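You operate a simulated robot arm through the tools that you are given. There is no shell and no other tool. Be economical: measure what you need, move in short steps, check, and stop when the job is done.

You run a simulated robot arm. Do the job below in one go: nothing can be reset, and whatever is moved stays where it is left.

## Task
Close the corner down: chargers and fan off, batteries racked, isolator off.
Fine: each charger off before its battery moves, own bays, rack lid shut, isolator last. Set down upright: battery one, battery two.

It is judged by the outcome, as a careful person would: the job done as asked, and still so three seconds after it is handed in. It fails if anything else is knocked over, pushed out of place, dropped, spilled or broken. A push-on lid holds only when it is set on centred and level and pressed home; a screw cap is set on level and turned clockwise until tight.

## Robot
A 7-joint arm with a two-finger parallel gripper on a trunk, on a base that drives. Base frame: it is fixed to the floor where the robot stands at the start and does not move with it; the origin is under the middle of the robot, x ahead of it, y to its left, z up; the surface under the hand at the start is at about z = 800. Readings come in mm, rad, newtons and seconds.
Its first joint turns from -2.897 to 2.897 rad. Places, roughly: battery three [750, -1250, 1000]; breaker one [800, 500, 1000]; breaker three [800, 300, 1000]; breaker two [800, 400, 1000]; isolator [800, 500, 1200]; lever of charger one [800, 0, 1100]; lever of charger two [800, -300, 1100]; lever of the cooler [800, -600, 1100]; lid of the battery rack [1000, -1000, 1100]. Payload 3.43 kg.
The tool frame sits at the grasp point between the pads (the TCP): z along the fingers, y along the line on which they close. The tips reach 30 mm beyond it. Largest opening 94 mm; finger width 28, thickness 10; the body of the gripper, 50 by 96 mm, starts 55 mm behind the TCP.
Orientation is that of the tool frame in the base frame, as [roll, pitch, yaw] about the fixed x, y, z axes, in that order (R = Rz(yaw) Ry(pitch) Rx(roll)). With the fingers straight down and closing along the base's y, the tool's x points along the base's -x, its y along +y and its z along -z.

## Interface
- The arm moves only by the tool step_arm. Its argument "increments" is text: rows parted by semicolons, each of 7 numbers parted by spaces: the shift along the tool's x, y, z in units of 50 mm (1.0 is 50 mm), then the turn, a rotation vector about the tool's x, y, z in units of 4 degrees (1.0 is 4 degrees), then the gripper command, from -1 (shut) to 1 (fully open), values between in proportion. In form: dx dy dz rx ry rz grip; .... A call has 1 to 20 rows; each row shifts and turns the commanded pose from where the row before left it, along the tool's axes as they then stand. A call with a number of a shift or a turn outside -1 to 1 is refused whole. Each row takes 0.2 s and may step no farther than 50 mm and 0.15 rad from the row before; otherwise, or with a gripper value out of range, the whole call is refused. A pose out of reach is approached as far as the arm can. The call stops where the force on the tool passes 60 N (or 10 N more than at its start, if that is more) or the arm is blocked; 0.2 s more then pass. The fingers move at their own pace (about 45 mm/s each) and stop on an object; they squeeze with about 43 N. The grip force told is the motor's: it shows also when the fingers shut on nothing. Time passes only in rows, and 0.2 s behind the last, so rows that do not move let the fingers close. The reply holds the time, the measured pose of the TCP, the force on the tool along the base axes, the opening and the grip force, in the units named above and with some noise, with the torque about the TCP (base axes, N m) and any sound that the robot's microphone picked up, and new pictures: "pictures" is both (left out), scene, wrist or none.
- Cameras (640 x 400 px; columns grow to the right, rows downward): "scene" is now at [525.4, 174.2, 1458]; the picture's right is [-0.26, -0.97, 0.00], its down [-0.66, 0.18, -0.73] and it looks along [0.71, -0.19, -0.68] (base axes); focal length 214 px, centre (320, 200). "wrist" rides on the gripper at [76, 14, -103] in the tool frame; the picture's right is [-0.18, 0.98, 0.00], its down [-0.75, -0.14, -0.64] and it looks along [-0.63, -0.12, 0.77] (tool axes); focal length 243 px, centre (320, 200). There is no depth. A picture from a camera that has moved, and an enlarged one, comes with that camera's place and axes in the base frame and with its lens.
- move_column(by): slides the trunk up (or, below 0, down) by that many mm; the arm and the scene camera ride with it, the base frame stays. It gives what a move gives, with no picture.
- drive_base(legs): drives the robot by 1 to 6 legs, each [ahead, left, turn to the left] in mm, mm and rad, along the robot's own axes; the way and the turn of a leg run together, so that a leg with both is an arc; at most 1500 mm and 3.142 rad a leg. The arm and the cameras ride along, it lands a little off, and it stops where it bumps. It gives what a move gives, and a new picture of the scene camera.
- pan_tilt(pan, tilt): turns the head with the scene camera to pan (to the left, within 1.798 rad either way) and tilt (down, from -0.506 to 1.204), counted from straight ahead of the robot. It gives what a move gives, and a new picture of the scene camera.
- close_up(camera, box): a new picture of the part [left, top, right, bottom] of that camera's present view, enlarged. The clock stands still meanwhile.
- close_job(): hands the job in; it is judged then, once.

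Go step by step. Nothing tells you exact positions but the pictures and the camera data: compare them with the known pose of the tool, close in by small moves and look again before you grip or let go. The budget is 120 turns and 260 pictures, counting those below and the enlarged ones. Unless the task says otherwise, let go and move clear before handing in.

The tools are called after ">>>" by a JSON object that holds its "op" and its "data". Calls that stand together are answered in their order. step_arm: Moves the arm, as the interface text tells. Its arguments: {"type":"object","properties":{"increments":{"type":"string"},"pictures":{"type":"string","enum":["both","scene","wrist","none"]}},"required":["increments"]} The other tools are called the same way: move_column (by) slides the trunk up or down; drive_base (legs) drives the base; pan_tilt (pan, tilt) turns the head that bears the scene camera; close_up (camera, box) takes an enlarged picture of a part of a camera's view; close_job () hands the job in.

At the start:

```text
time_s: 0.0
eef_pos: [626.4, -190.8, 1414.5]
tool_rot: [-3.142, -0.001, -3.139]
wrist_force: [0.3, 0.5, 0.6]
torque: [-0.01, 0.0, 0.01]
gripper_width: 94.1
finger_force: 0.0
trunk travel left (down, up): [-525.0, 85.0]
robot x, y, heading: [-4.1, -0.2, 0.003]
head pan, tilt: [-0.265, 0.747]
```

scene: 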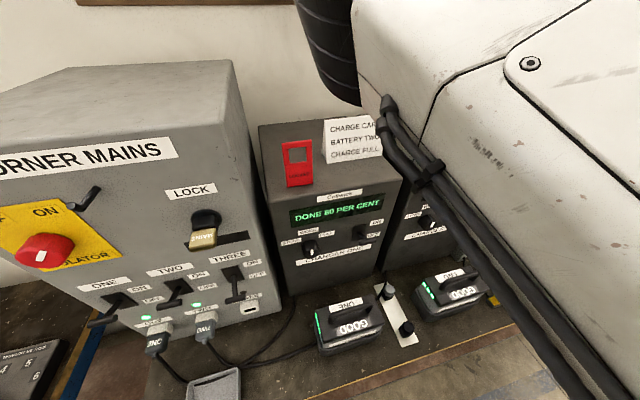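
wrist: 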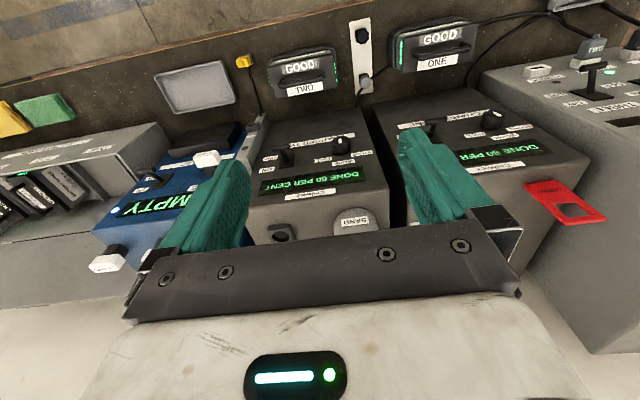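

I see a mains cabinet on the left, two chargers with batteries in front, and a cooler and rack to the right. I'll look closer at the labels first.

>>> {"op": "close_up", "data": {"camera": "scene", "box": [0, 100, 280, 400]}}

>>> {"op": "close_up", "data": {"camera": "scene", "box": [250, 100, 510, 360]}}

>>> {"op": "close_up", "data": {"camera": "wrist", "box": [0, 60, 240, 280]}}

>>> {"op": "close_up", "data": {"camera": "wrist", "box": [220, 10, 640, 260]}}

>>> {"op": "pan_tilt", "data": {"pan": -1.0, "tilt": 0.6}}

```text
1.33 times, centred on (140, 250) of scene
camera zoom: at [525.4, 174.2, 1458.0], right [-0.26, -0.97, 0.0], down [-0.66, 0.18, -0.73], along [0.71, -0.19, -0.68], focal length 286 px, centre (560, 133)
```

zoom: 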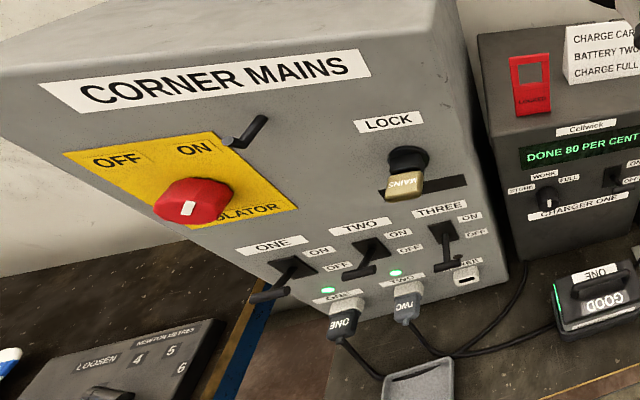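

```text
1.54 times, centred on (380, 230) of scene
camera zoom: at [525.4, 174.2, 1458.0], right [-0.26, -0.97, 0.0], down [-0.66, 0.18, -0.73], along [0.71, -0.19, -0.68], focal length 330 px, centre (228, 154)
```

zoom: 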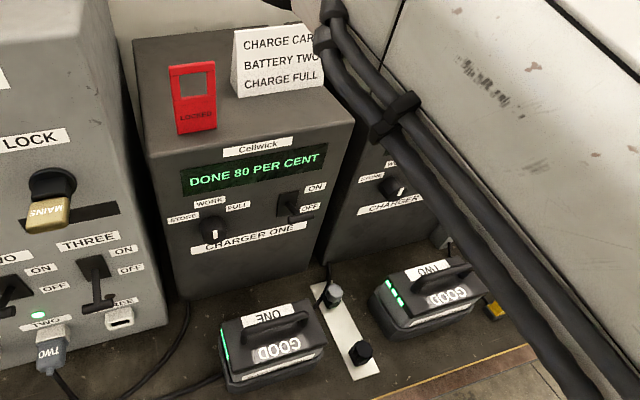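

```text
1.82 times, centred on (120, 170) of wrist
camera zoom: at [550.6, -178.7, 1518.6], right [0.18, 0.98, 0.0], down [0.75, -0.14, 0.64], along [0.63, -0.12, -0.77], focal length 441 px, centre (684, 254)
```

zoom: 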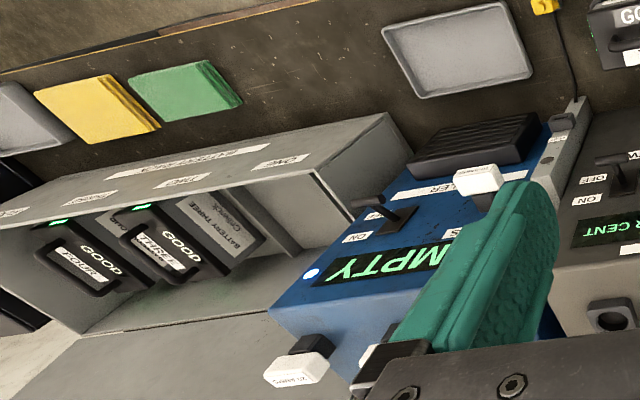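

```text
1.52 times, centred on (430, 135) of wrist
camera zoom: at [550.6, -178.7, 1518.6], right [0.18, 0.98, 0.0], down [0.75, -0.14, 0.64], along [0.63, -0.12, -0.77], focal length 370 px, centre (152, 299)
```

zoom: 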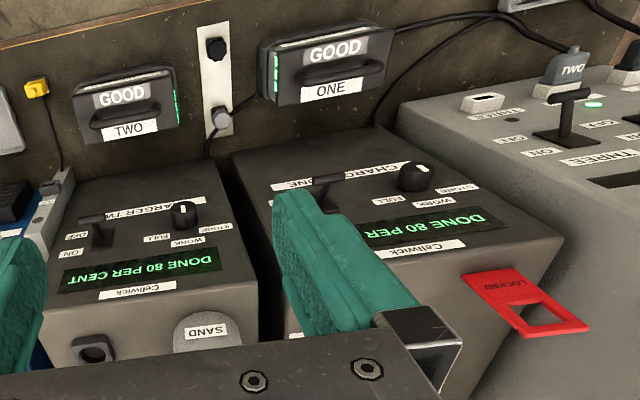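

```text
time_s: 1.1
eef_pos: [626.3, -192.2, 1415.8]
tool_rot: [-3.14, -0.001, -3.142]
wrist_force: [0.3, 0.0, 0.2]
torque: [-0.02, 0.0, 0.01]
gripper_width: 94.0
finger_force: 0.1
trunk travel left (down, up): [-525.0, 85.0]
robot x, y, heading: [-1.8, -1.4, 0.0]
head pan, tilt: [-1.0, 0.6]
camera scene: at [493.1, 121.6, 1470.6], right [-0.84, -0.54, 0.0], down [-0.31, 0.48, -0.82], along [0.45, -0.69, -0.57], focal length 214 px, centre (320, 200)
```

scene: 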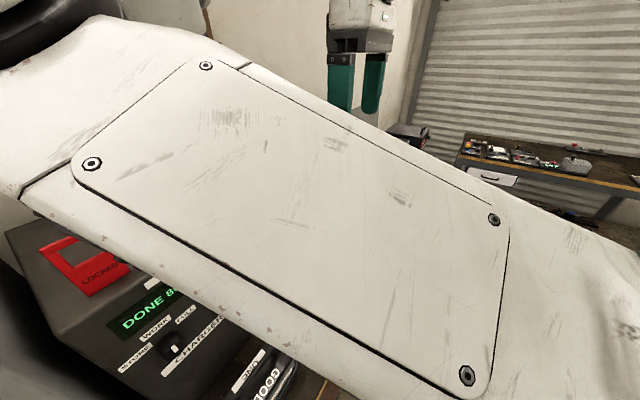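

The right side is hidden by the arm. I'll drive sideways to the right to see the cooler and rack.

>>> {"op": "drive_base", "data": {"legs": [[0, -800, 0]]}}

>>> {"op": "pan_tilt", "data": {"pan": 0.1, "tilt": 0.75}}

>>> {"op": "step_arm", "data": {"increments": "0 0 0 0 0 0 1", "pictures": "wrist"}}

```text
time_s: 5.4
eef_pos: [623.0, -993.8, 1415.2]
tool_rot: [-3.141, 0.001, 3.138]
wrist_force: [-0.7, -0.2, 0.6]
torque: [0.01, -0.02, 0.0]
gripper_width: 94.1
finger_force: 0.0
trunk travel left (down, up): [-525.0, 85.0]
robot x, y, heading: [-2.4, -800.9, -0.001]
head pan, tilt: [-1.0, 0.6]
camera scene: at [491.7, -680.5, 1470.7], right [-0.84, -0.54, 0.0], down [-0.3, 0.48, -0.83], along [0.44, -0.7, -0.56], focal length 214 px, centre (320, 200)
```

scene: 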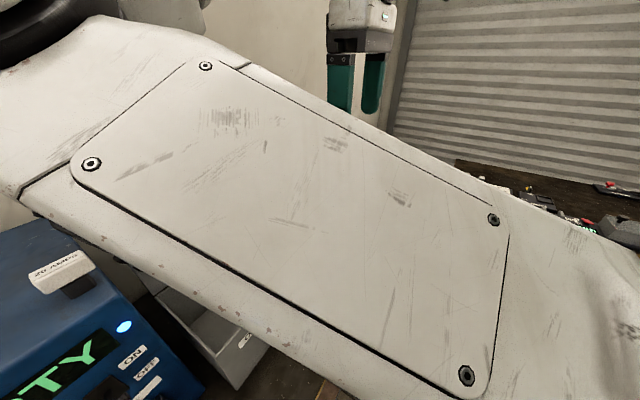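

```text
time_s: 6.7
eef_pos: [625.4, -995.4, 1414.6]
tool_rot: [-3.141, 0.001, 3.138]
wrist_force: [0.0, 0.2, 0.3]
torque: [-0.01, 0.01, 0.01]
gripper_width: 94.2
finger_force: 0.1
trunk travel left (down, up): [-525.0, 85.0]
robot x, y, heading: [0.7, -800.2, -0.005]
head pan, tilt: [0.099, 0.75]
camera scene: at [526.8, -598.2, 1457.8], right [0.09, -1.0, 0.0], down [-0.68, -0.06, -0.73], along [0.73, 0.07, -0.68], focal length 214 px, centre (320, 200)
```

scene: 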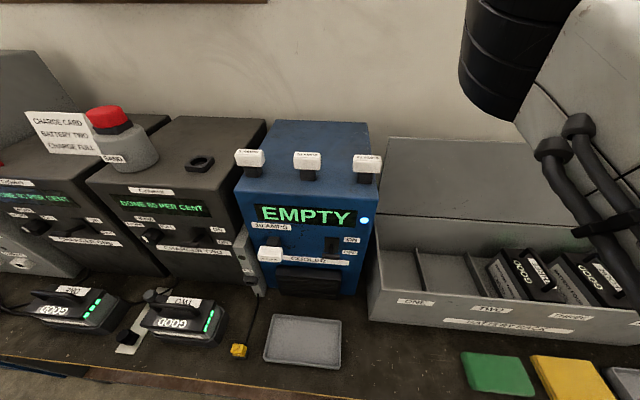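

```text
time_s: 7.1
eef_pos: [623.4, -996.0, 1414.5]
tool_rot: [-3.141, 0.0, 3.138]
wrist_force: [0.1, -0.2, -0.8]
torque: [-0.01, -0.01, -0.01]
gripper_width: 93.9
finger_force: 0.1
trunk travel left (down, up): [-525.0, 85.0]
robot x, y, heading: [1.3, -798.8, -0.009]
head pan, tilt: [0.099, 0.75]
camera wrist: at [547.7, -981.1, 1518.6], right [0.19, 0.98, 0.0], down [0.75, -0.14, 0.64], along [0.63, -0.12, -0.77], focal length 243 px, centre (320, 200)
```

wrist: 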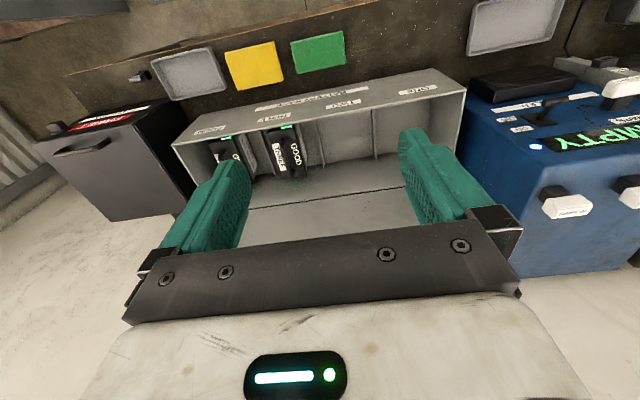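

The rack, cooler and chargers are visible now. I'll zoom in on the labels and levers.

>>> {"op": "close_up", "data": {"camera": "scene", "box": [220, 130, 400, 300]}}

>>> {"op": "close_up", "data": {"camera": "scene", "box": [360, 130, 640, 350]}}

>>> {"op": "close_up", "data": {"camera": "scene", "box": [0, 170, 270, 360]}}

>>> {"op": "close_up", "data": {"camera": "wrist", "box": [160, 70, 480, 260]}}

```text
2.35 times, centred on (310, 215) of scene
camera zoom: at [526.8, -598.2, 1457.8], right [0.09, -1.0, 0.0], down [-0.68, -0.06, -0.73], along [0.73, 0.07, -0.68], focal length 505 px, centre (344, 165)
```

zoom: 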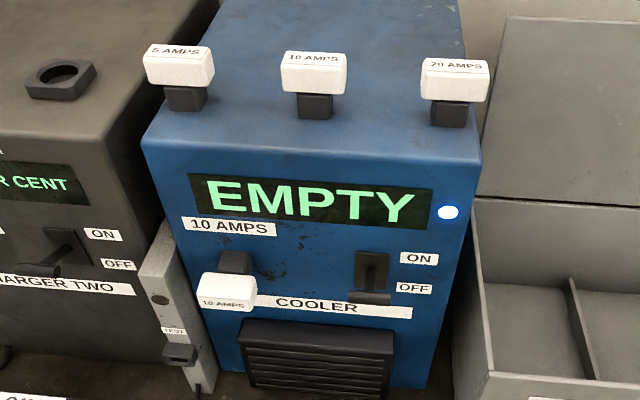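

```text
1.82 times, centred on (500, 240) of scene
camera zoom: at [526.8, -598.2, 1457.8], right [0.09, -1.0, 0.0], down [-0.68, -0.06, -0.73], along [0.73, 0.07, -0.68], focal length 390 px, centre (-7, 127)
```

zoom: 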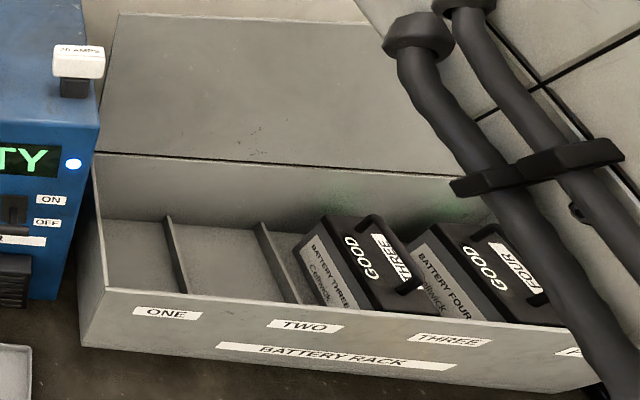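

```text
2.11 times, centred on (135, 265) of scene
camera zoom: at [526.8, -598.2, 1457.8], right [0.09, -1.0, 0.0], down [-0.68, -0.06, -0.73], along [0.73, 0.07, -0.68], focal length 452 px, centre (710, 63)
```

zoom: 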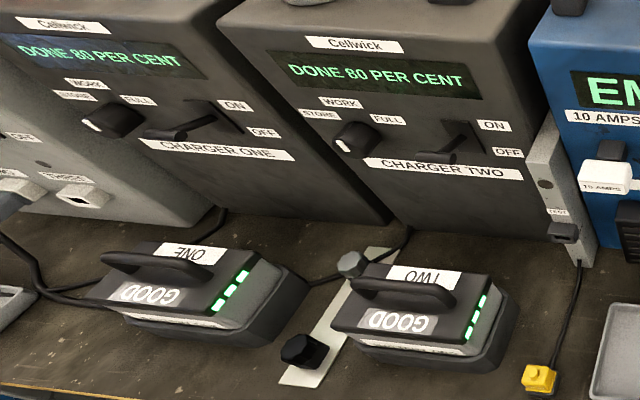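

```text
2.00 times, centred on (320, 165) of wrist
camera zoom: at [547.7, -981.1, 1518.6], right [0.19, 0.98, 0.0], down [0.75, -0.14, 0.64], along [0.63, -0.12, -0.77], focal length 485 px, centre (320, 270)
```

zoom: 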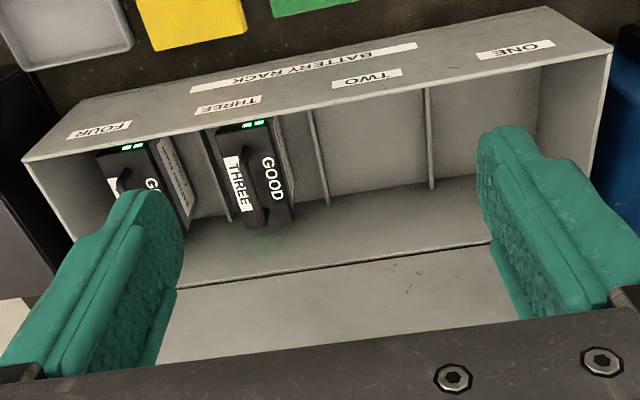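

Levers' states need a finer look.

>>> {"op": "close_up", "data": {"camera": "scene", "box": [140, 210, 240, 270]}}

>>> {"op": "close_up", "data": {"camera": "scene", "box": [300, 220, 380, 280]}}

>>> {"op": "close_up", "data": {"camera": "scene", "box": [0, 200, 120, 280]}}

>>> {"op": "close_up", "data": {"camera": "scene", "box": [0, 90, 180, 200]}}

```text
6.40 times, centred on (190, 240) of scene
camera zoom: at [526.8, -598.2, 1457.8], right [0.09, -1.0, 0.0], down [-0.68, -0.06, -0.73], along [0.73, 0.07, -0.68], focal length 1373 px, centre (1152, -56)
```

zoom: 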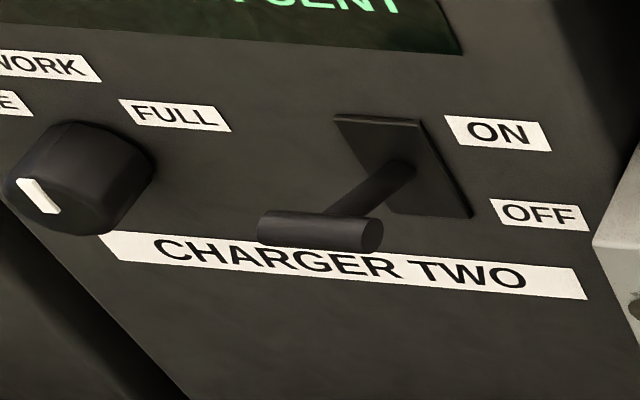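

```text
6.67 times, centred on (340, 250) of scene
camera zoom: at [526.8, -598.2, 1457.8], right [0.09, -1.0, 0.0], down [-0.68, -0.06, -0.73], along [0.73, 0.07, -0.68], focal length 1430 px, centre (187, -133)
```

zoom: 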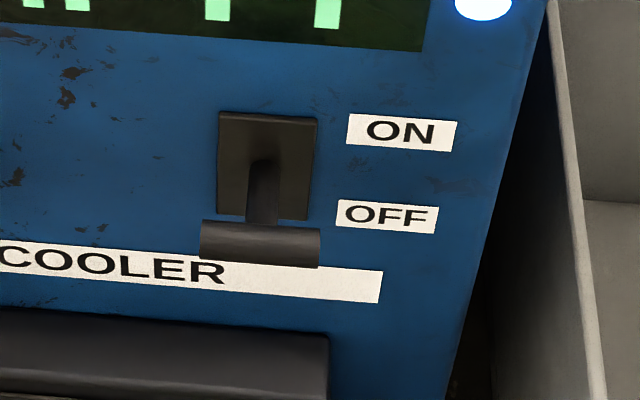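

```text
5.00 times, centred on (60, 240) of scene
camera zoom: at [526.8, -598.2, 1457.8], right [0.09, -1.0, 0.0], down [-0.68, -0.06, -0.73], along [0.73, 0.07, -0.68], focal length 1072 px, centre (1620, 0)
```

zoom: 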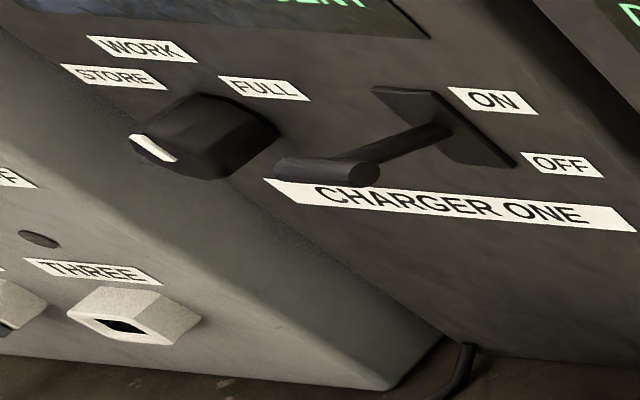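

```text
3.56 times, centred on (90, 145) of scene
camera zoom: at [526.8, -598.2, 1457.8], right [0.09, -1.0, 0.0], down [-0.68, -0.06, -0.73], along [0.73, 0.07, -0.68], focal length 763 px, centre (1138, 396)
```

zoom: 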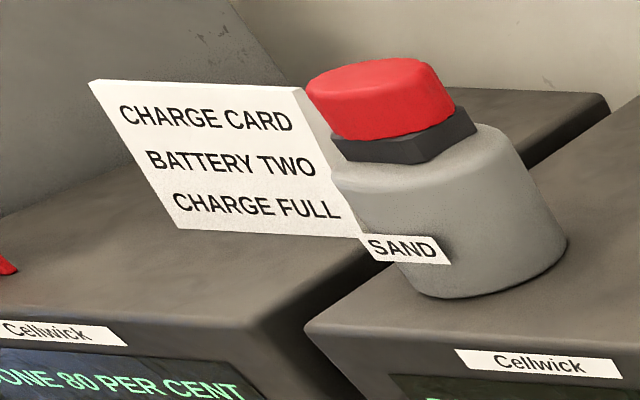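

All three levers read ON (bars tilted up), at about x 765, z 1084 and y 0, -300 and -600. I'll close the fingers, move above the cooler lever and look.

>>> {"op": "step_arm", "data": {"increments": "-0.335 0.99 0 0 0 0 -1; -0.335 0.99 0 0 0 0 -1; -0.335 0.99 0 0 0 0 -1; -0.335 0.99 0 0 0 0 -1; -0.335 0.99 0 0 0 0 -1; -0.335 0.99 0 0 0 0 -1; -0.335 0.99 0 0 0 0 -1; -0.335 0.99 0 0 0 0 -1; 0 0 1 0 0 0 -1; 0 0 1 0 0 0 -1; 0 0 1 0 0 0 -1; 0 0 1 0 0 0 -1; 0 0 0.8 0 0 0 -1; 0 0 0 0 0 0 -1"}}

```text
refused: row 1 steps farther than a row can; nothing moved
```

>>> {"op": "step_arm", "data": {"increments": "-0.3 0.88 0 0 0 0 -1; -0.3 0.88 0 0 0 0 -1; -0.3 0.88 0 0 0 0 -1; -0.3 0.88 0 0 0 0 -1; -0.3 0.88 0 0 0 0 -1; -0.3 0.88 0 0 0 0 -1; -0.3 0.88 0 0 0 0 -1; -0.3 0.88 0 0 0 0 -1; -0.3 0.88 0 0 0 0 -1; 0 0 0.9 0 0 0 -1; 0 0 0.9 0 0 0 -1; 0 0 0.9 0 0 0 -1; 0 0 0.9 0 0 0 -1; 0 0 0.9 0 0 0 -1; 0 0 0.3 0 0 0 -1; 0 0 0 0 0 0 -1"}}

```text
time_s: 8.0
eef_pos: [659.5, -919.5, 1411.1]
tool_rot: [-3.127, -0.016, 2.914]
wrist_force: [-0.9, 0.0, -0.4]
torque: [0.0, -0.02, -0.01]
gripper_width: 11.7
finger_force: 0.0
trunk travel left (down, up): [-525.0, 85.0]
robot x, y, heading: [-1.6, -799.6, -0.007]
head pan, tilt: [0.099, 0.75]
stopped in row 4: the arm was blocked; the commanded pose is now the measured one
camera scene: at [525.1, -595.6, 1455.1], right [0.13, -0.99, 0.0], down [-0.7, -0.09, -0.71], along [0.7, 0.09, -0.71], focal length 214 px, centre (320, 200)
camera wrist: at [590.8, -887.6, 1516.4], right [0.4, 0.92, -0.02], down [0.71, -0.3, 0.63], along [0.57, -0.27, -0.77], focal length 243 px, centre (320, 200)
```

scene: 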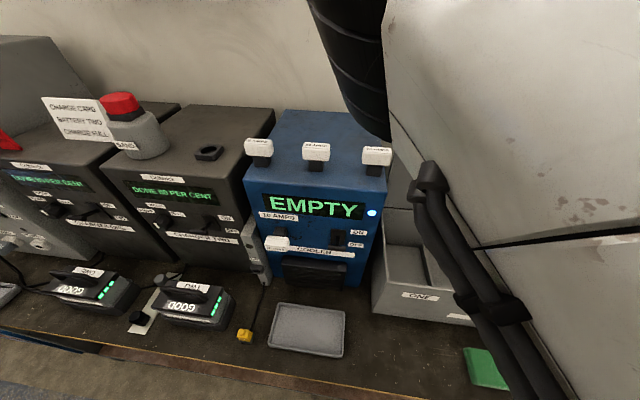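
wrist: 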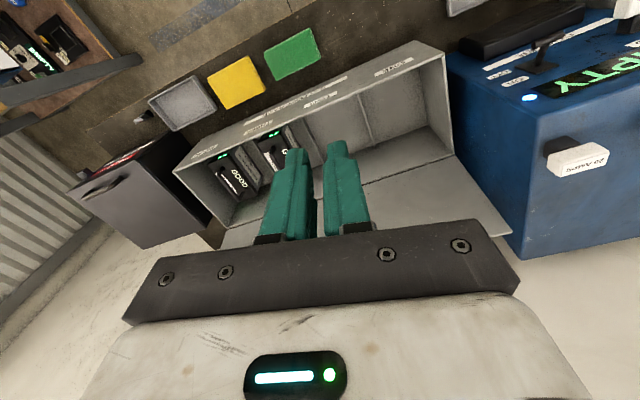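

The arm bumped into the head mast, so targets must stay on the right side of the head. I'll square the tool again a bit right, then position by driving the base.

>>> {"op": "step_arm", "data": {"increments": "0 -0.6 0 0 0 -0.82 -1; 0 -0.6 0 0 0 -0.82 -1; 0 -0.4 0 0 0 -0.82 -1; 0 0 0 -0.15 -0.27 -0.82 -1; 0 0 0 0 0 0 -1", "pictures": "none"}}

>>> {"op": "drive_base", "data": {"legs": [[0, 390, 0]]}}

```text
time_s: 9.2
eef_pos: [647.9, -996.0, 1412.5]
tool_rot: [3.141, 0.001, -3.132]
wrist_force: [1.2, -0.1, 0.4]
torque: [0.01, 0.0, -0.02]
gripper_width: 0.1
finger_force: 32.9
trunk travel left (down, up): [-525.0, 85.0]
robot x, y, heading: [-6.1, -800.6, -0.004]
head pan, tilt: [0.099, 0.75]
```

```text
time_s: 11.7
eef_pos: [650.7, -597.0, 1413.4]
tool_rot: [-3.14, 0.003, -3.136]
wrist_force: [-0.7, -1.0, 0.7]
torque: [0.0, -0.01, 0.0]
gripper_width: 0.2
finger_force: 33.2
trunk travel left (down, up): [-525.0, 85.0]
robot x, y, heading: [-3.3, -404.2, -0.004]
head pan, tilt: [0.099, 0.75]
camera scene: at [529.5, -200.2, 1457.8], right [0.09, -1.0, 0.0], down [-0.68, -0.06, -0.73], along [0.73, 0.07, -0.68], focal length 214 px, centre (320, 200)
```

scene: 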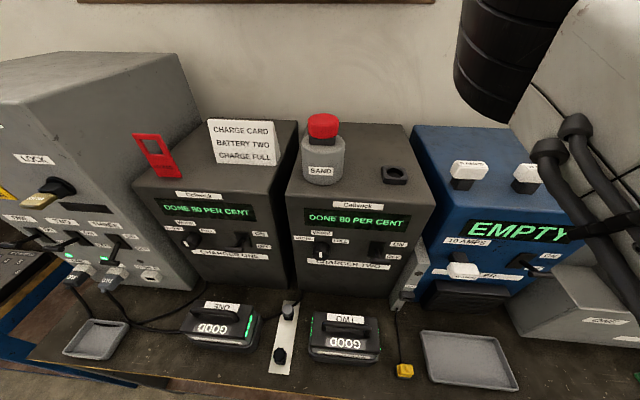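

At y -597 now. Extend to x 757 and descend above the cooler lever.

>>> {"op": "step_arm", "data": {"increments": "-0.53 0 0 0 0 0 -1; -0.53 0 0 0 0 0 -1; -0.53 0 0 0 0 0 -1; -0.53 0 0 0 0 0 -1; 0 0 0.9 0 0 0 -1; 0 0 0.9 0 0 0 -1; 0 0 0.9 0 0 0 -1; 0 0 0.9 0 0 0 -1; 0 0 0.9 0 0 0 -1; 0 0 0.6 0 0 0 -1; 0 0 0 0 0 0 -1"}}

```text
time_s: 14.1
eef_pos: [755.1, -596.2, 1156.2]
tool_rot: [-3.14, 0.002, -3.134]
wrist_force: [-0.8, 0.1, -0.6]
torque: [0.0, -0.02, -0.02]
gripper_width: 0.3
finger_force: 32.9
trunk travel left (down, up): [-525.0, 85.0]
robot x, y, heading: [-1.1, -403.7, -0.006]
head pan, tilt: [0.099, 0.75]
camera scene: at [529.6, -200.1, 1457.7], right [0.09, -1.0, 0.0], down [-0.68, -0.06, -0.73], along [0.73, 0.07, -0.68], focal length 214 px, centre (320, 200)
camera wrist: at [678.5, -583.9, 1260.0], right [0.18, 0.98, 0.0], down [0.75, -0.13, 0.64], along [0.63, -0.12, -0.77], focal length 243 px, centre (320, 200)
```

scene: 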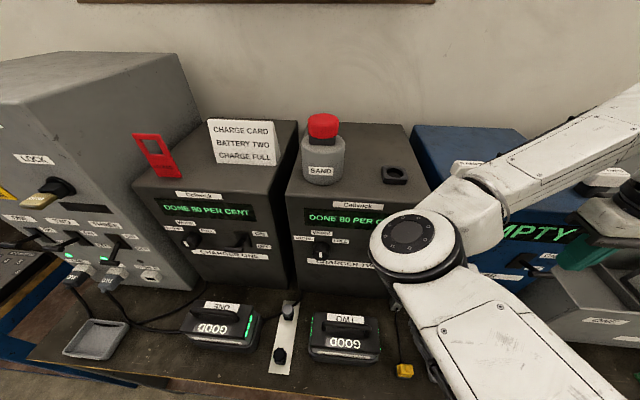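
wrist: 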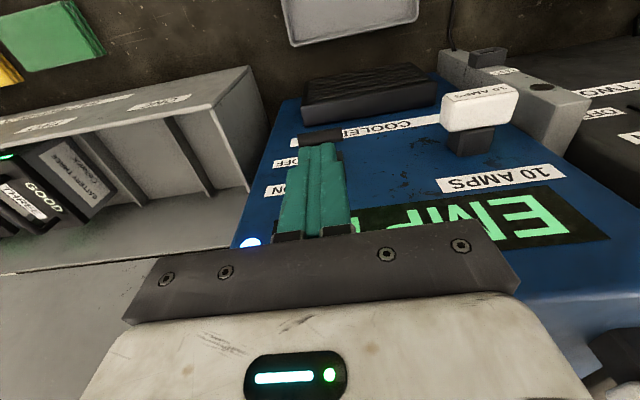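

The tips are right over the bar. Press down gently.

>>> {"op": "step_arm", "data": {"increments": "0 0 0.4 0 0 0 -1; 0 0 0.4 0 0 0 -1; 0 0 0.4 0 0 0 -1; 0 0 0.3 0 0 0 -1; 0 0 0.2 0 0 0 -1; 0 0 0 0 0 0 -1", "pictures": "wrist"}}

```text
time_s: 15.5
eef_pos: [755.5, -597.3, 1072.7]
tool_rot: [-3.139, 0.003, -3.134]
wrist_force: [-0.6, -0.2, 1.1]
torque: [0.05, -0.01, 0.0]
gripper_width: 0.0
finger_force: 33.1
trunk travel left (down, up): [-525.0, 85.0]
robot x, y, heading: [3.3, -400.7, -0.011]
head pan, tilt: [0.099, 0.75]
camera wrist: at [679.6, -584.2, 1176.4], right [0.18, 0.98, 0.0], down [0.75, -0.13, 0.64], along [0.63, -0.12, -0.77], focal length 243 px, centre (320, 200)
```

wrist: 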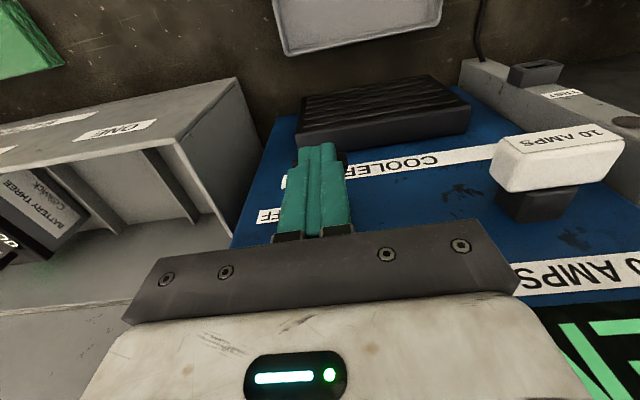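

Raise and check whether it flipped.

>>> {"op": "step_arm", "data": {"increments": "0 0 -0.8 0 0 0 -1; 0 0 -0.9 0 0 0 -1; 0.8 0 0 0 0 0 -1;0 0 0 0 0 0 -1", "pictures": "wrist"}}

>>> {"op": "close_up", "data": {"camera": "wrist", "box": [240, 60, 420, 240]}}

```text
time_s: 16.5
eef_pos: [716.2, -597.5, 1158.4]
tool_rot: [-3.14, 0.0, -3.136]
wrist_force: [0.4, -0.2, -0.4]
torque: [-0.01, 0.02, 0.0]
gripper_width: 0.2
finger_force: 33.2
trunk travel left (down, up): [-525.0, 85.0]
robot x, y, heading: [-0.8, -401.6, -0.007]
head pan, tilt: [0.099, 0.75]
camera wrist: at [639.9, -584.8, 1261.8], right [0.18, 0.98, 0.0], down [0.75, -0.14, 0.64], along [0.63, -0.12, -0.77], focal length 243 px, centre (320, 200)
```

wrist: 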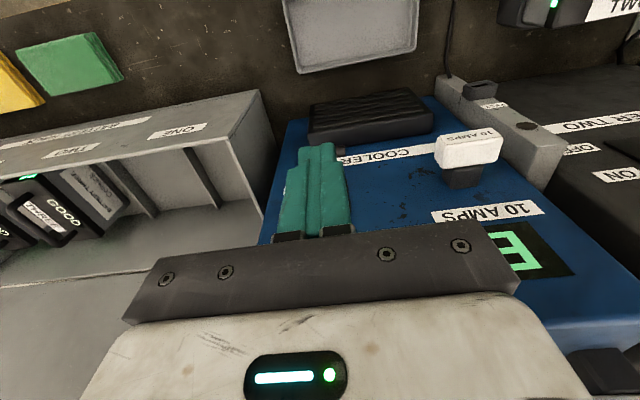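

```text
2.22 times, centred on (330, 150) of wrist
camera zoom: at [639.9, -584.8, 1261.8], right [0.18, 0.98, 0.0], down [0.75, -0.14, 0.64], along [0.63, -0.12, -0.77], focal length 539 px, centre (298, 311)
```

zoom: 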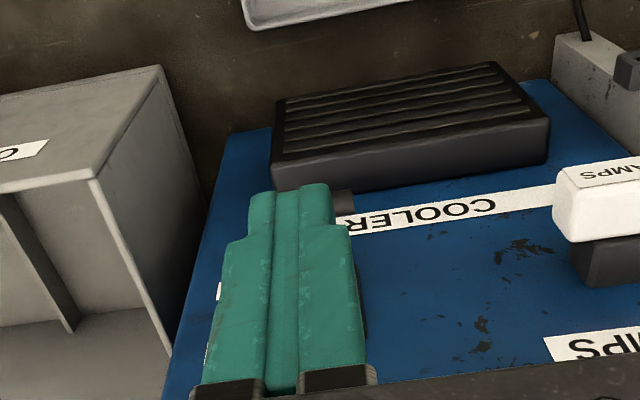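

It looks down now. I'll lift, drive left to charger two and view the cooler from the scene camera.

>>> {"op": "step_arm", "data": {"increments": "0.6 0 -0.9 0 0 0 -1; 0 0 -0.9 0 0 0 -1; 0 0 -0.5 0 0 0 -1; 0 0 0 0 0 0 -1", "pictures": "scene"}}

>>> {"op": "drive_base", "data": {"legs": [[0, 295, 0]]}}

```text
refused: row 1 steps farther than a row can; nothing moved
```

```text
time_s: 18.6
eef_pos: [718.6, -302.5, 1156.6]
tool_rot: [-3.14, 0.001, -3.139]
wrist_force: [0.3, -0.5, 1.0]
torque: [0.0, 0.0, 0.01]
gripper_width: 0.0
finger_force: 33.0
trunk travel left (down, up): [-525.0, 85.0]
robot x, y, heading: [0.8, -104.0, -0.009]
head pan, tilt: [0.099, 0.75]
camera scene: at [532.8, 95.4, 1457.8], right [0.09, -1.0, 0.0], down [-0.68, -0.06, -0.73], along [0.73, 0.07, -0.68], focal length 214 px, centre (320, 200)
```

scene: 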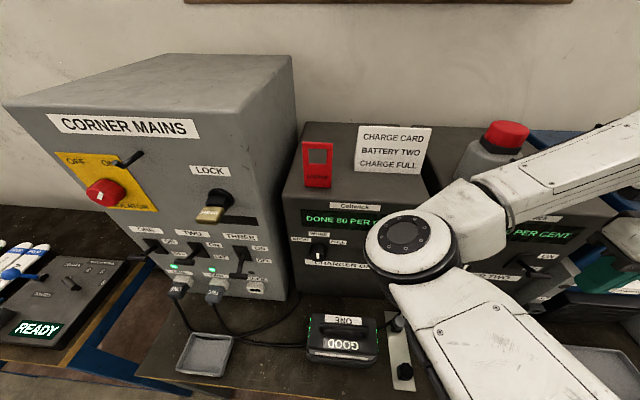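

The drive went ahead without touching anything, and I'm at charger two. Check the fields before pressing.

>>> {"op": "close_up", "data": {"camera": "scene", "box": [40, 110, 300, 310]}}

>>> {"op": "step_arm", "data": {"increments": "0 0 0 0 0 0 -1", "pictures": "wrist"}}

```text
2.00 times, centred on (170, 210) of scene
camera zoom: at [532.8, 95.4, 1457.8], right [0.09, -1.0, 0.0], down [-0.68, -0.06, -0.73], along [0.73, 0.07, -0.68], focal length 429 px, centre (620, 180)
```

zoom: 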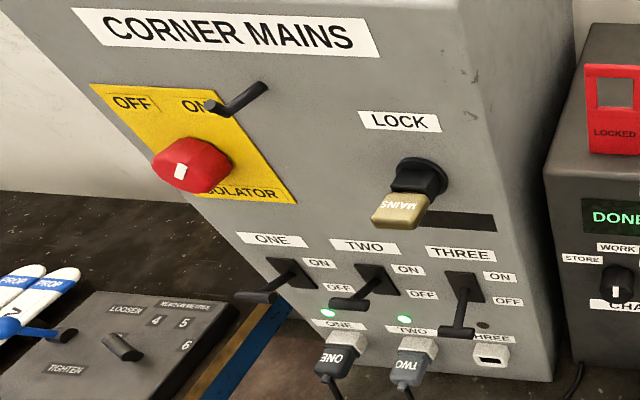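

```text
time_s: 18.9
eef_pos: [716.8, -303.3, 1157.6]
tool_rot: [-3.14, 0.001, -3.139]
wrist_force: [0.3, 0.1, -0.2]
torque: [-0.02, 0.02, 0.03]
gripper_width: 0.1
finger_force: 33.3
trunk travel left (down, up): [-525.0, 85.0]
robot x, y, heading: [4.5, -103.0, -0.008]
head pan, tilt: [0.099, 0.75]
camera wrist: at [642.0, -289.6, 1261.7], right [0.18, 0.98, 0.0], down [0.75, -0.14, 0.64], along [0.63, -0.12, -0.77], focal length 243 px, centre (320, 200)
```

wrist: 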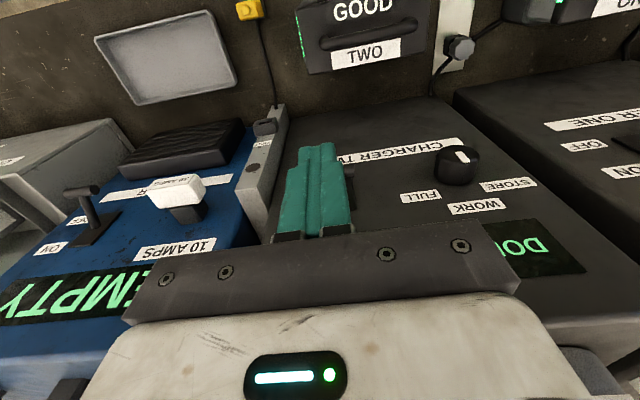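

>>> {"op": "close_up", "data": {"camera": "wrist", "box": [20, 150, 220, 280]}}

>>> {"op": "close_up", "data": {"camera": "wrist", "box": [540, 80, 640, 200]}}

```text
3.08 times, centred on (120, 215) of wrist
camera zoom: at [642.0, -289.6, 1261.7], right [0.18, 0.98, 0.0], down [0.75, -0.14, 0.64], along [0.63, -0.12, -0.77], focal length 746 px, centre (935, 154)
```

zoom: 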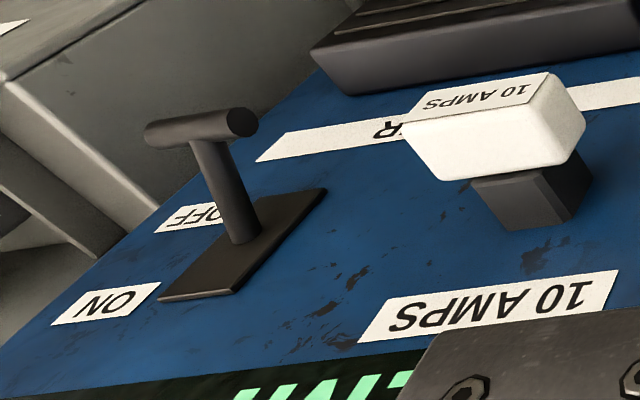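

```text
3.33 times, centred on (590, 140) of wrist
camera zoom: at [642.0, -289.6, 1261.7], right [0.18, 0.98, 0.0], down [0.75, -0.14, 0.64], along [0.63, -0.12, -0.77], focal length 809 px, centre (-580, 400)
```

zoom: 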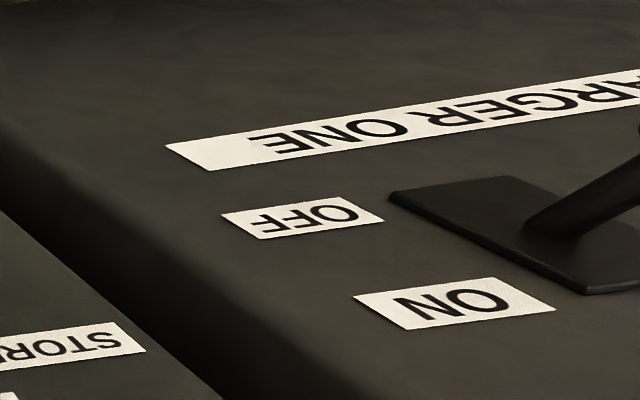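

The cooler lever is now about 29° down, so OFF. Now charger two: forward 40 mm, press down, lift.

>>> {"op": "step_arm", "data": {"increments": "-0.78 0 0 0 0 0 -1; 0 0 0.4 0 0 0 -1; 0 0 0.4 0 0 0 -1; 0 0 0.4 0 0 0 -1; 0 0 0.3 0 0 0 -1; 0 0 0.25 0 0 0 -1; 0 0 0 0 0 0 -1; 0 0 -0.9 0 0 0 -1; 0 0 -0.9 0 0 0 -1; 0.9 0 0 0 0 0 -1; 0.9 0 0 0 0 0 -1; 0 0 0 0 0 0 -1", "pictures": "wrist"}}

>>> {"op": "drive_base", "data": {"legs": [[0, 300, 0]]}}

>>> {"op": "step_arm", "data": {"increments": "0 0 0 0 0 0 -1", "pictures": "wrist"}}

```text
time_s: 21.6
eef_pos: [665.3, -301.4, 1158.4]
tool_rot: [-3.14, -0.001, -3.138]
wrist_force: [-0.5, -0.4, 0.0]
torque: [-0.01, -0.01, 0.02]
gripper_width: 0.0
finger_force: 33.3
trunk travel left (down, up): [-525.0, 85.0]
robot x, y, heading: [0.2, -105.3, -0.009]
head pan, tilt: [0.099, 0.75]
camera wrist: at [590.0, -288.6, 1263.0], right [0.18, 0.98, 0.0], down [0.75, -0.14, 0.64], along [0.63, -0.12, -0.77], focal length 243 px, centre (320, 200)
```

wrist: 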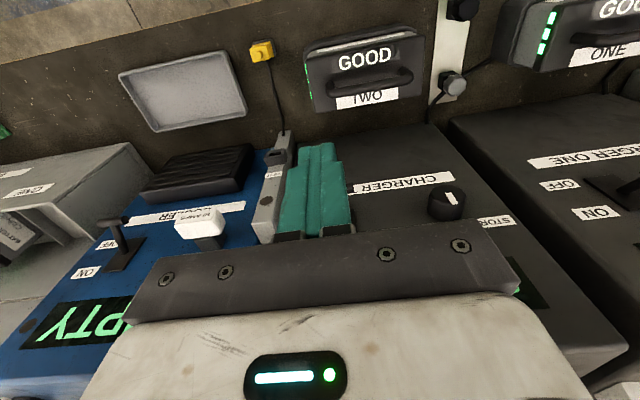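

```text
time_s: 23.4
eef_pos: [663.0, -50.3, 1159.0]
tool_rot: [-3.139, 0.0, 3.128]
wrist_force: [-0.5, -0.2, 0.2]
torque: [-0.02, -0.02, -0.01]
gripper_width: 0.0
finger_force: 33.3
trunk travel left (down, up): [-525.0, 85.0]
robot x, y, heading: [1.6, 160.5, -0.02]
head pan, tilt: [0.099, 0.75]
stopped in leg 1: the robot was blocked; the commanded pose is now the measured one
camera scene: at [535.0, 350.1, 1458.4], right [0.08, -1.0, 0.0], down [-0.68, -0.05, -0.73], along [0.73, 0.06, -0.68], focal length 214 px, centre (320, 200)
```

scene: 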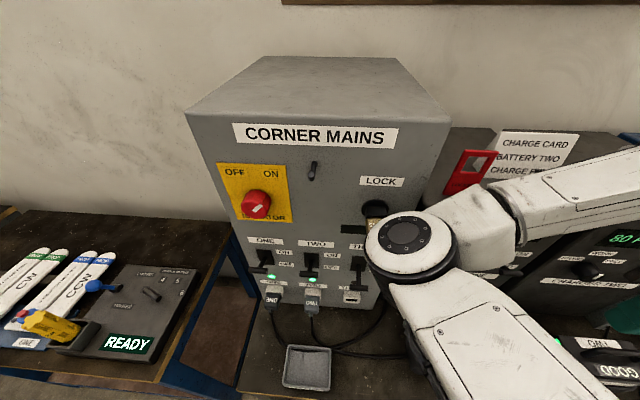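

```text
time_s: 23.8
eef_pos: [663.7, -50.6, 1159.4]
tool_rot: [-3.141, 0.001, 3.128]
wrist_force: [0.5, -1.1, 0.5]
torque: [-0.02, 0.02, 0.0]
gripper_width: 0.0
finger_force: 33.5
trunk travel left (down, up): [-525.0, 85.0]
robot x, y, heading: [2.8, 159.4, -0.019]
head pan, tilt: [0.099, 0.75]
camera wrist: at [587.7, -36.1, 1263.3], right [0.2, 0.98, 0.0], down [0.75, -0.15, 0.64], along [0.63, -0.13, -0.77], focal length 243 px, centre (320, 200)
```

wrist: 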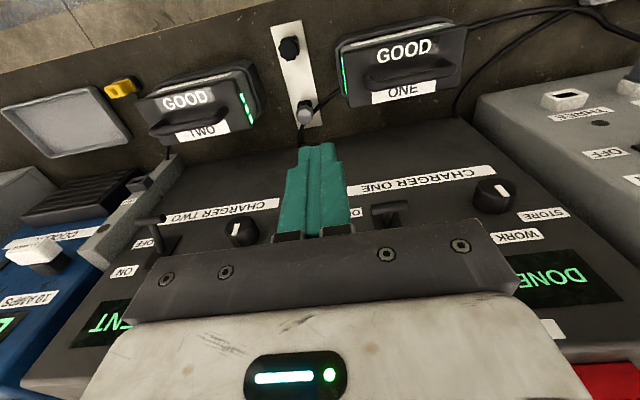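

The elbow reached the mains cabinet and the drive stopped. I'll back off to the right, reverse 170 mm so the arm reaches farther out with the elbow clear, then check the cabinet.

>>> {"op": "drive_base", "data": {"legs": [[0, -40, 0.0], [-170, 0, 0.02], [0, 90, 0]]}}

>>> {"op": "step_arm", "data": {"increments": "-0.8 0 0 0 0 0 -1; -0.8 0 0 0 0 0 -1; -0.8 0 0 0 0 0 -1; -0.8 0 0 0 0 0 -1; 0 0 0 0 0 0 -1"}}

```text
time_s: 26.4
eef_pos: [500.2, 13.5, 1159.4]
tool_rot: [-3.139, 0.0, -3.136]
wrist_force: [0.4, -0.7, 0.6]
torque: [0.01, 0.01, -0.02]
gripper_width: 0.3
finger_force: 33.6
trunk travel left (down, up): [-525.0, 85.0]
robot x, y, heading: [-163.1, 206.6, -0.0]
head pan, tilt: [0.099, 0.75]
camera scene: at [363.9, 412.2, 1457.8], right [0.1, -1.0, 0.0], down [-0.68, -0.07, -0.73], along [0.73, 0.07, -0.68], focal length 214 px, centre (320, 200)
```

scene: 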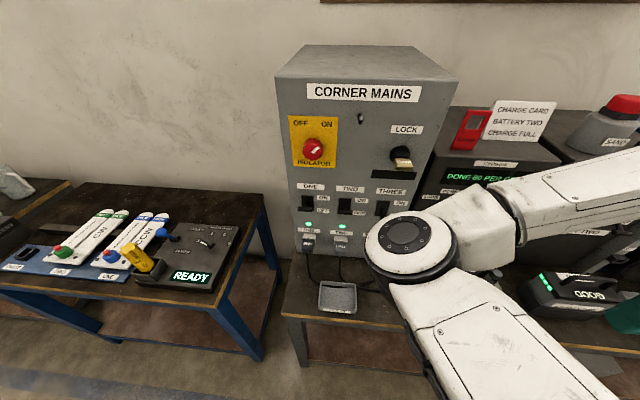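

```text
time_s: 27.6
eef_pos: [661.8, 15.2, 1159.1]
tool_rot: [-3.139, 0.0, -3.136]
wrist_force: [-0.1, -0.7, -0.3]
torque: [-0.03, 0.03, -0.02]
gripper_width: 0.0
finger_force: 32.5
trunk travel left (down, up): [-525.0, 85.0]
robot x, y, heading: [-161.9, 208.0, 0.0]
head pan, tilt: [0.099, 0.75]
camera scene: at [364.0, 412.3, 1457.7], right [0.1, -1.0, 0.0], down [-0.68, -0.07, -0.73], along [0.73, 0.07, -0.68], focal length 214 px, centre (320, 200)
camera wrist: at [585.4, 28.2, 1263.2], right [0.18, 0.98, 0.0], down [0.75, -0.14, 0.64], along [0.63, -0.12, -0.77], focal length 243 px, centre (320, 200)
```

scene: 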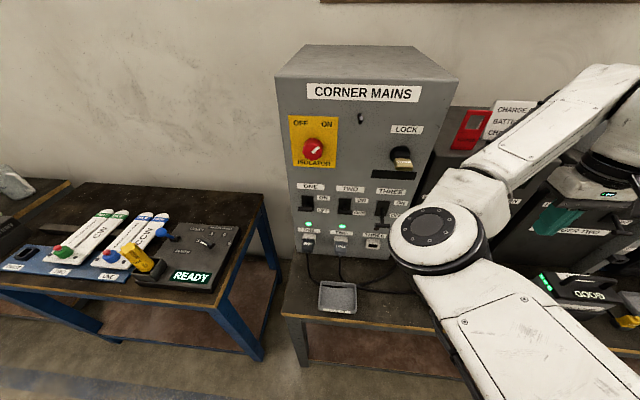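
wrist: 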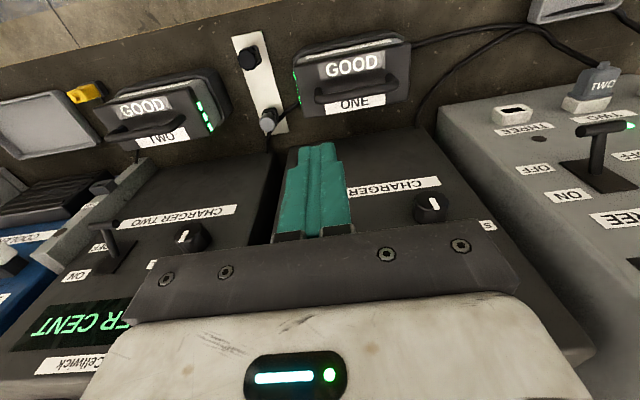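

>>> {"op": "close_up", "data": {"camera": "wrist", "box": [30, 170, 270, 340]}}

>>> {"op": "step_arm", "data": {"increments": "-0.9 -0.3 0 0 0 0 -1; -0.95 0 0 0 0 0 -1; 0 0 0.3 0 0 0 -1; 0 0 0 0 0 0 -1"}}

```text
2.35 times, centred on (150, 255) of wrist
camera zoom: at [585.4, 28.2, 1263.2], right [0.18, 0.98, 0.0], down [0.75, -0.14, 0.64], along [0.63, -0.12, -0.77], focal length 571 px, centre (720, 71)
```

zoom: 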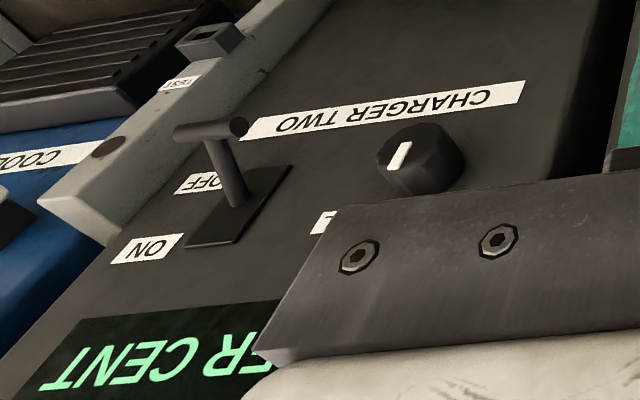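

```text
time_s: 28.6
eef_pos: [752.4, 0.2, 1145.8]
tool_rot: [-3.14, -0.001, -3.135]
wrist_force: [-0.4, 0.5, 0.8]
torque: [0.0, 0.02, -0.01]
gripper_width: 0.0
finger_force: 32.5
trunk travel left (down, up): [-525.0, 85.0]
robot x, y, heading: [-166.6, 209.4, -0.007]
head pan, tilt: [0.099, 0.75]
camera scene: at [364.0, 412.2, 1457.7], right [0.1, -1.0, 0.0], down [-0.68, -0.07, -0.73], along [0.73, 0.07, -0.68], focal length 214 px, centre (320, 200)
camera wrist: at [677.0, 13.8, 1248.7], right [0.18, 0.98, 0.0], down [0.75, -0.14, 0.64], along [0.63, -0.12, -0.77], focal length 243 px, centre (320, 200)
```

scene: 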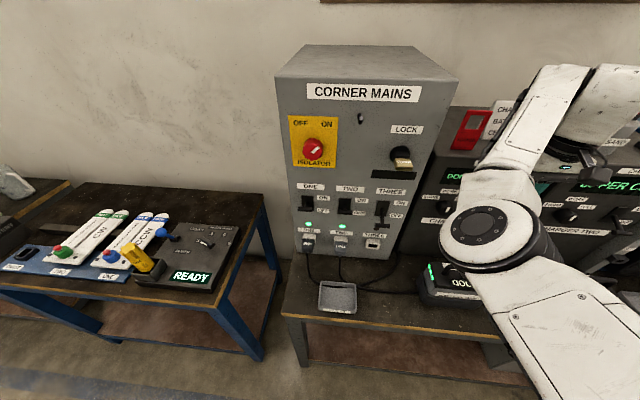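
wrist: 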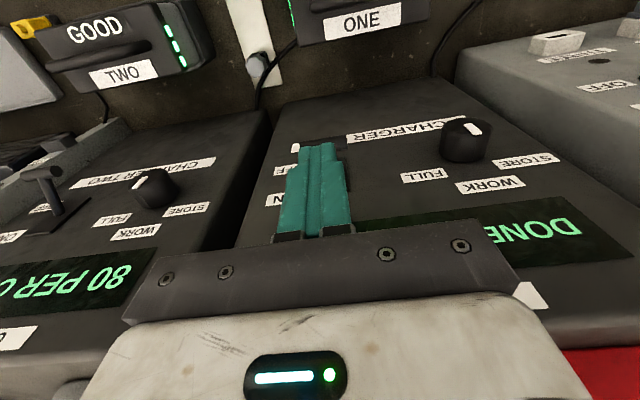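

Charger two is confirmed OFF. Now press charger one.

>>> {"op": "step_arm", "data": {"increments": "0 0 0.4 0 0 0 -1; 0 0 0.4 0 0 0 -1; 0 0 0.4 0 0 0 -1; 0 0 0.3 0 0 0 -1; 0 0 0 0 0 0 -1; 0 0 -0.9 0 0 0 -1; 0 0 -0.9 0 0 0 -1; 0.9 0 -0.3 0 0 0 -1; 0.9 0 -0.3 0 0 0 -1; 0.9 0 -0.3 0 0 0 -1; 0 0.5 -0.5 0 0 0 -1;0 0 -0.9 0 0 0 -1;0 0 -0.9 0 0 0 -1; 0 0 0 0 0 0 -1"}}

>>> {"op": "close_up", "data": {"camera": "wrist", "box": [190, 80, 450, 240]}}

```text
time_s: 31.6
eef_pos: [615.7, 25.4, 1320.6]
tool_rot: [-3.14, 0.001, -3.135]
wrist_force: [0.3, 0.7, 0.4]
torque: [-0.02, -0.04, 0.0]
gripper_width: 0.0
finger_force: 33.3
trunk travel left (down, up): [-525.0, 85.0]
robot x, y, heading: [-163.9, 210.3, 0.004]
head pan, tilt: [0.099, 0.75]
camera scene: at [363.8, 412.3, 1457.8], right [0.1, -1.0, 0.0], down [-0.68, -0.07, -0.73], along [0.73, 0.07, -0.68], focal length 214 px, centre (320, 200)
camera wrist: at [539.4, 38.0, 1424.3], right [0.18, 0.98, 0.0], down [0.75, -0.14, 0.64], along [0.63, -0.12, -0.77], focal length 243 px, centre (320, 200)
```

scene: 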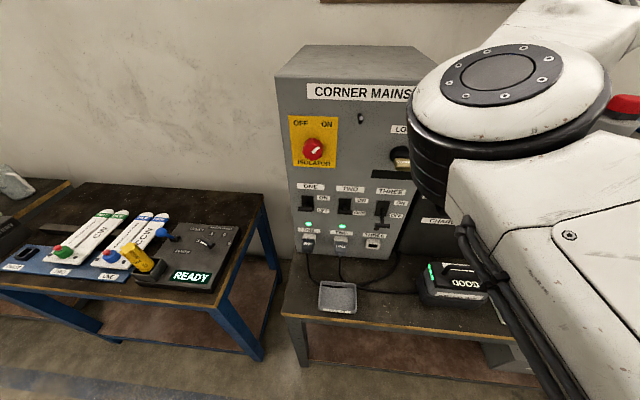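
wrist: 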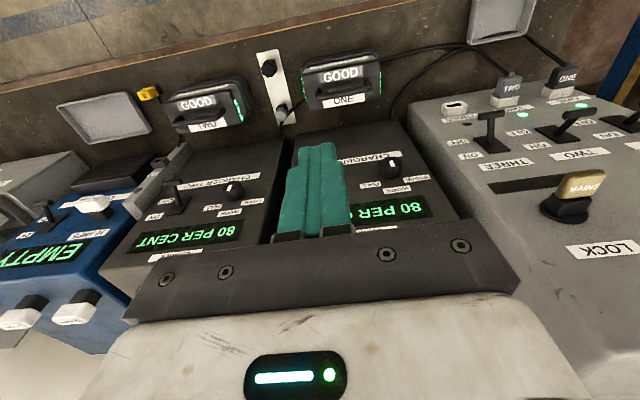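

```text
2.46 times, centred on (320, 160) of wrist
camera zoom: at [539.4, 38.0, 1424.3], right [0.18, 0.98, 0.0], down [0.75, -0.14, 0.64], along [0.63, -0.12, -0.77], focal length 597 px, centre (320, 298)
```

zoom: 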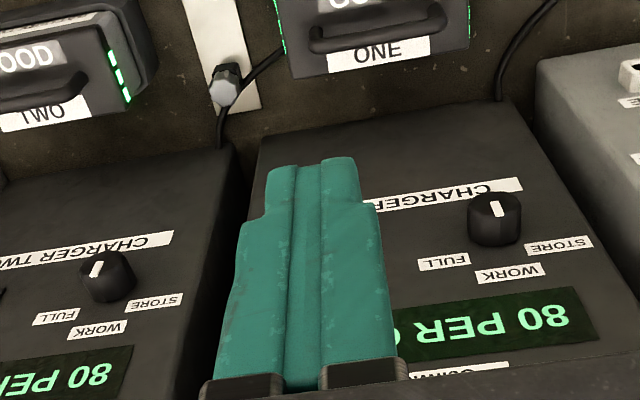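

Charger one's lever is hidden behind the fingers. I'll rotate the tool so the fingers close along x (across the battery handles) and check on the way.

>>> {"op": "step_arm", "data": {"increments": "0 0 0 0 0 -1 0.4; 0 0 0 0 0 -1 0.4; 0 0 0 0 0 -1 0.4; 0 0 0 0 0 -1 0.4; 0 0 0 0 0 -1 0.4; 0 0 0 0 0 -1 0.4; 0 0 0 0 0 -1 0.4; 0 0 0 0 0 -1 0.4; 0 0 0 0 0 -1 0.4; 0 0 0 0 0 -1 0.4; 0 0 0 0 0 -1 0.4; 0 0 0 0 0 -1 0.4; 0 0 0 0 0 -1 0.4; 0 0 0 0 0 -1 0.4; 0 0 0 0 0 -1 0.4; 0 0 0 0 0 -1 0.4; 0 0 0 0 0 -1 0.4; 0 0 0 0 0 -1 0.4; 0 0 0 0 0 -1 0.4; 0 0 0 0 0 -1 0.4"}}

```text
time_s: 35.9
eef_pos: [618.5, 26.6, 1320.0]
tool_rot: [3.141, -0.001, -1.737]
wrist_force: [-0.4, -0.6, 0.0]
torque: [-0.01, 0.02, -0.03]
gripper_width: 65.8
finger_force: 0.1
trunk travel left (down, up): [-525.0, 85.0]
robot x, y, heading: [-165.0, 209.5, 0.005]
head pan, tilt: [0.099, 0.75]
camera scene: at [363.9, 412.3, 1457.8], right [0.1, -1.0, 0.0], down [-0.68, -0.07, -0.73], along [0.73, 0.07, -0.68], focal length 214 px, centre (320, 200)
camera wrist: at [590.9, -47.9, 1423.3], right [-0.94, 0.34, 0.0], down [0.26, 0.72, 0.64], along [0.22, 0.6, -0.77], focal length 243 px, centre (320, 200)
```

scene: 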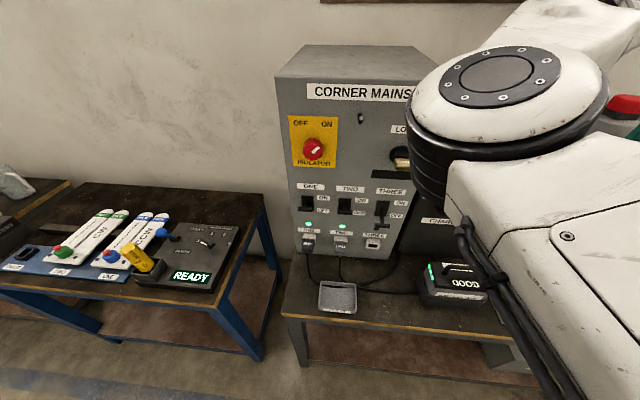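
wrist: 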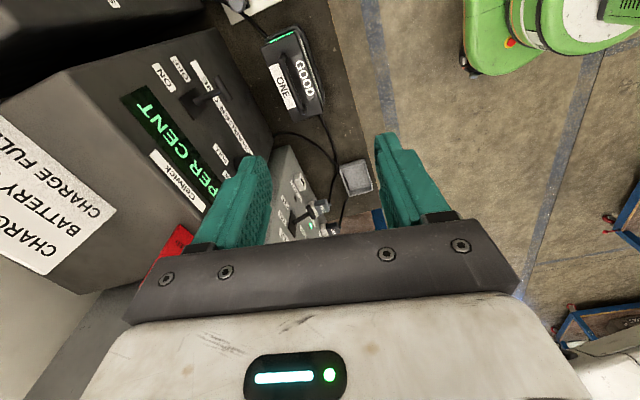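

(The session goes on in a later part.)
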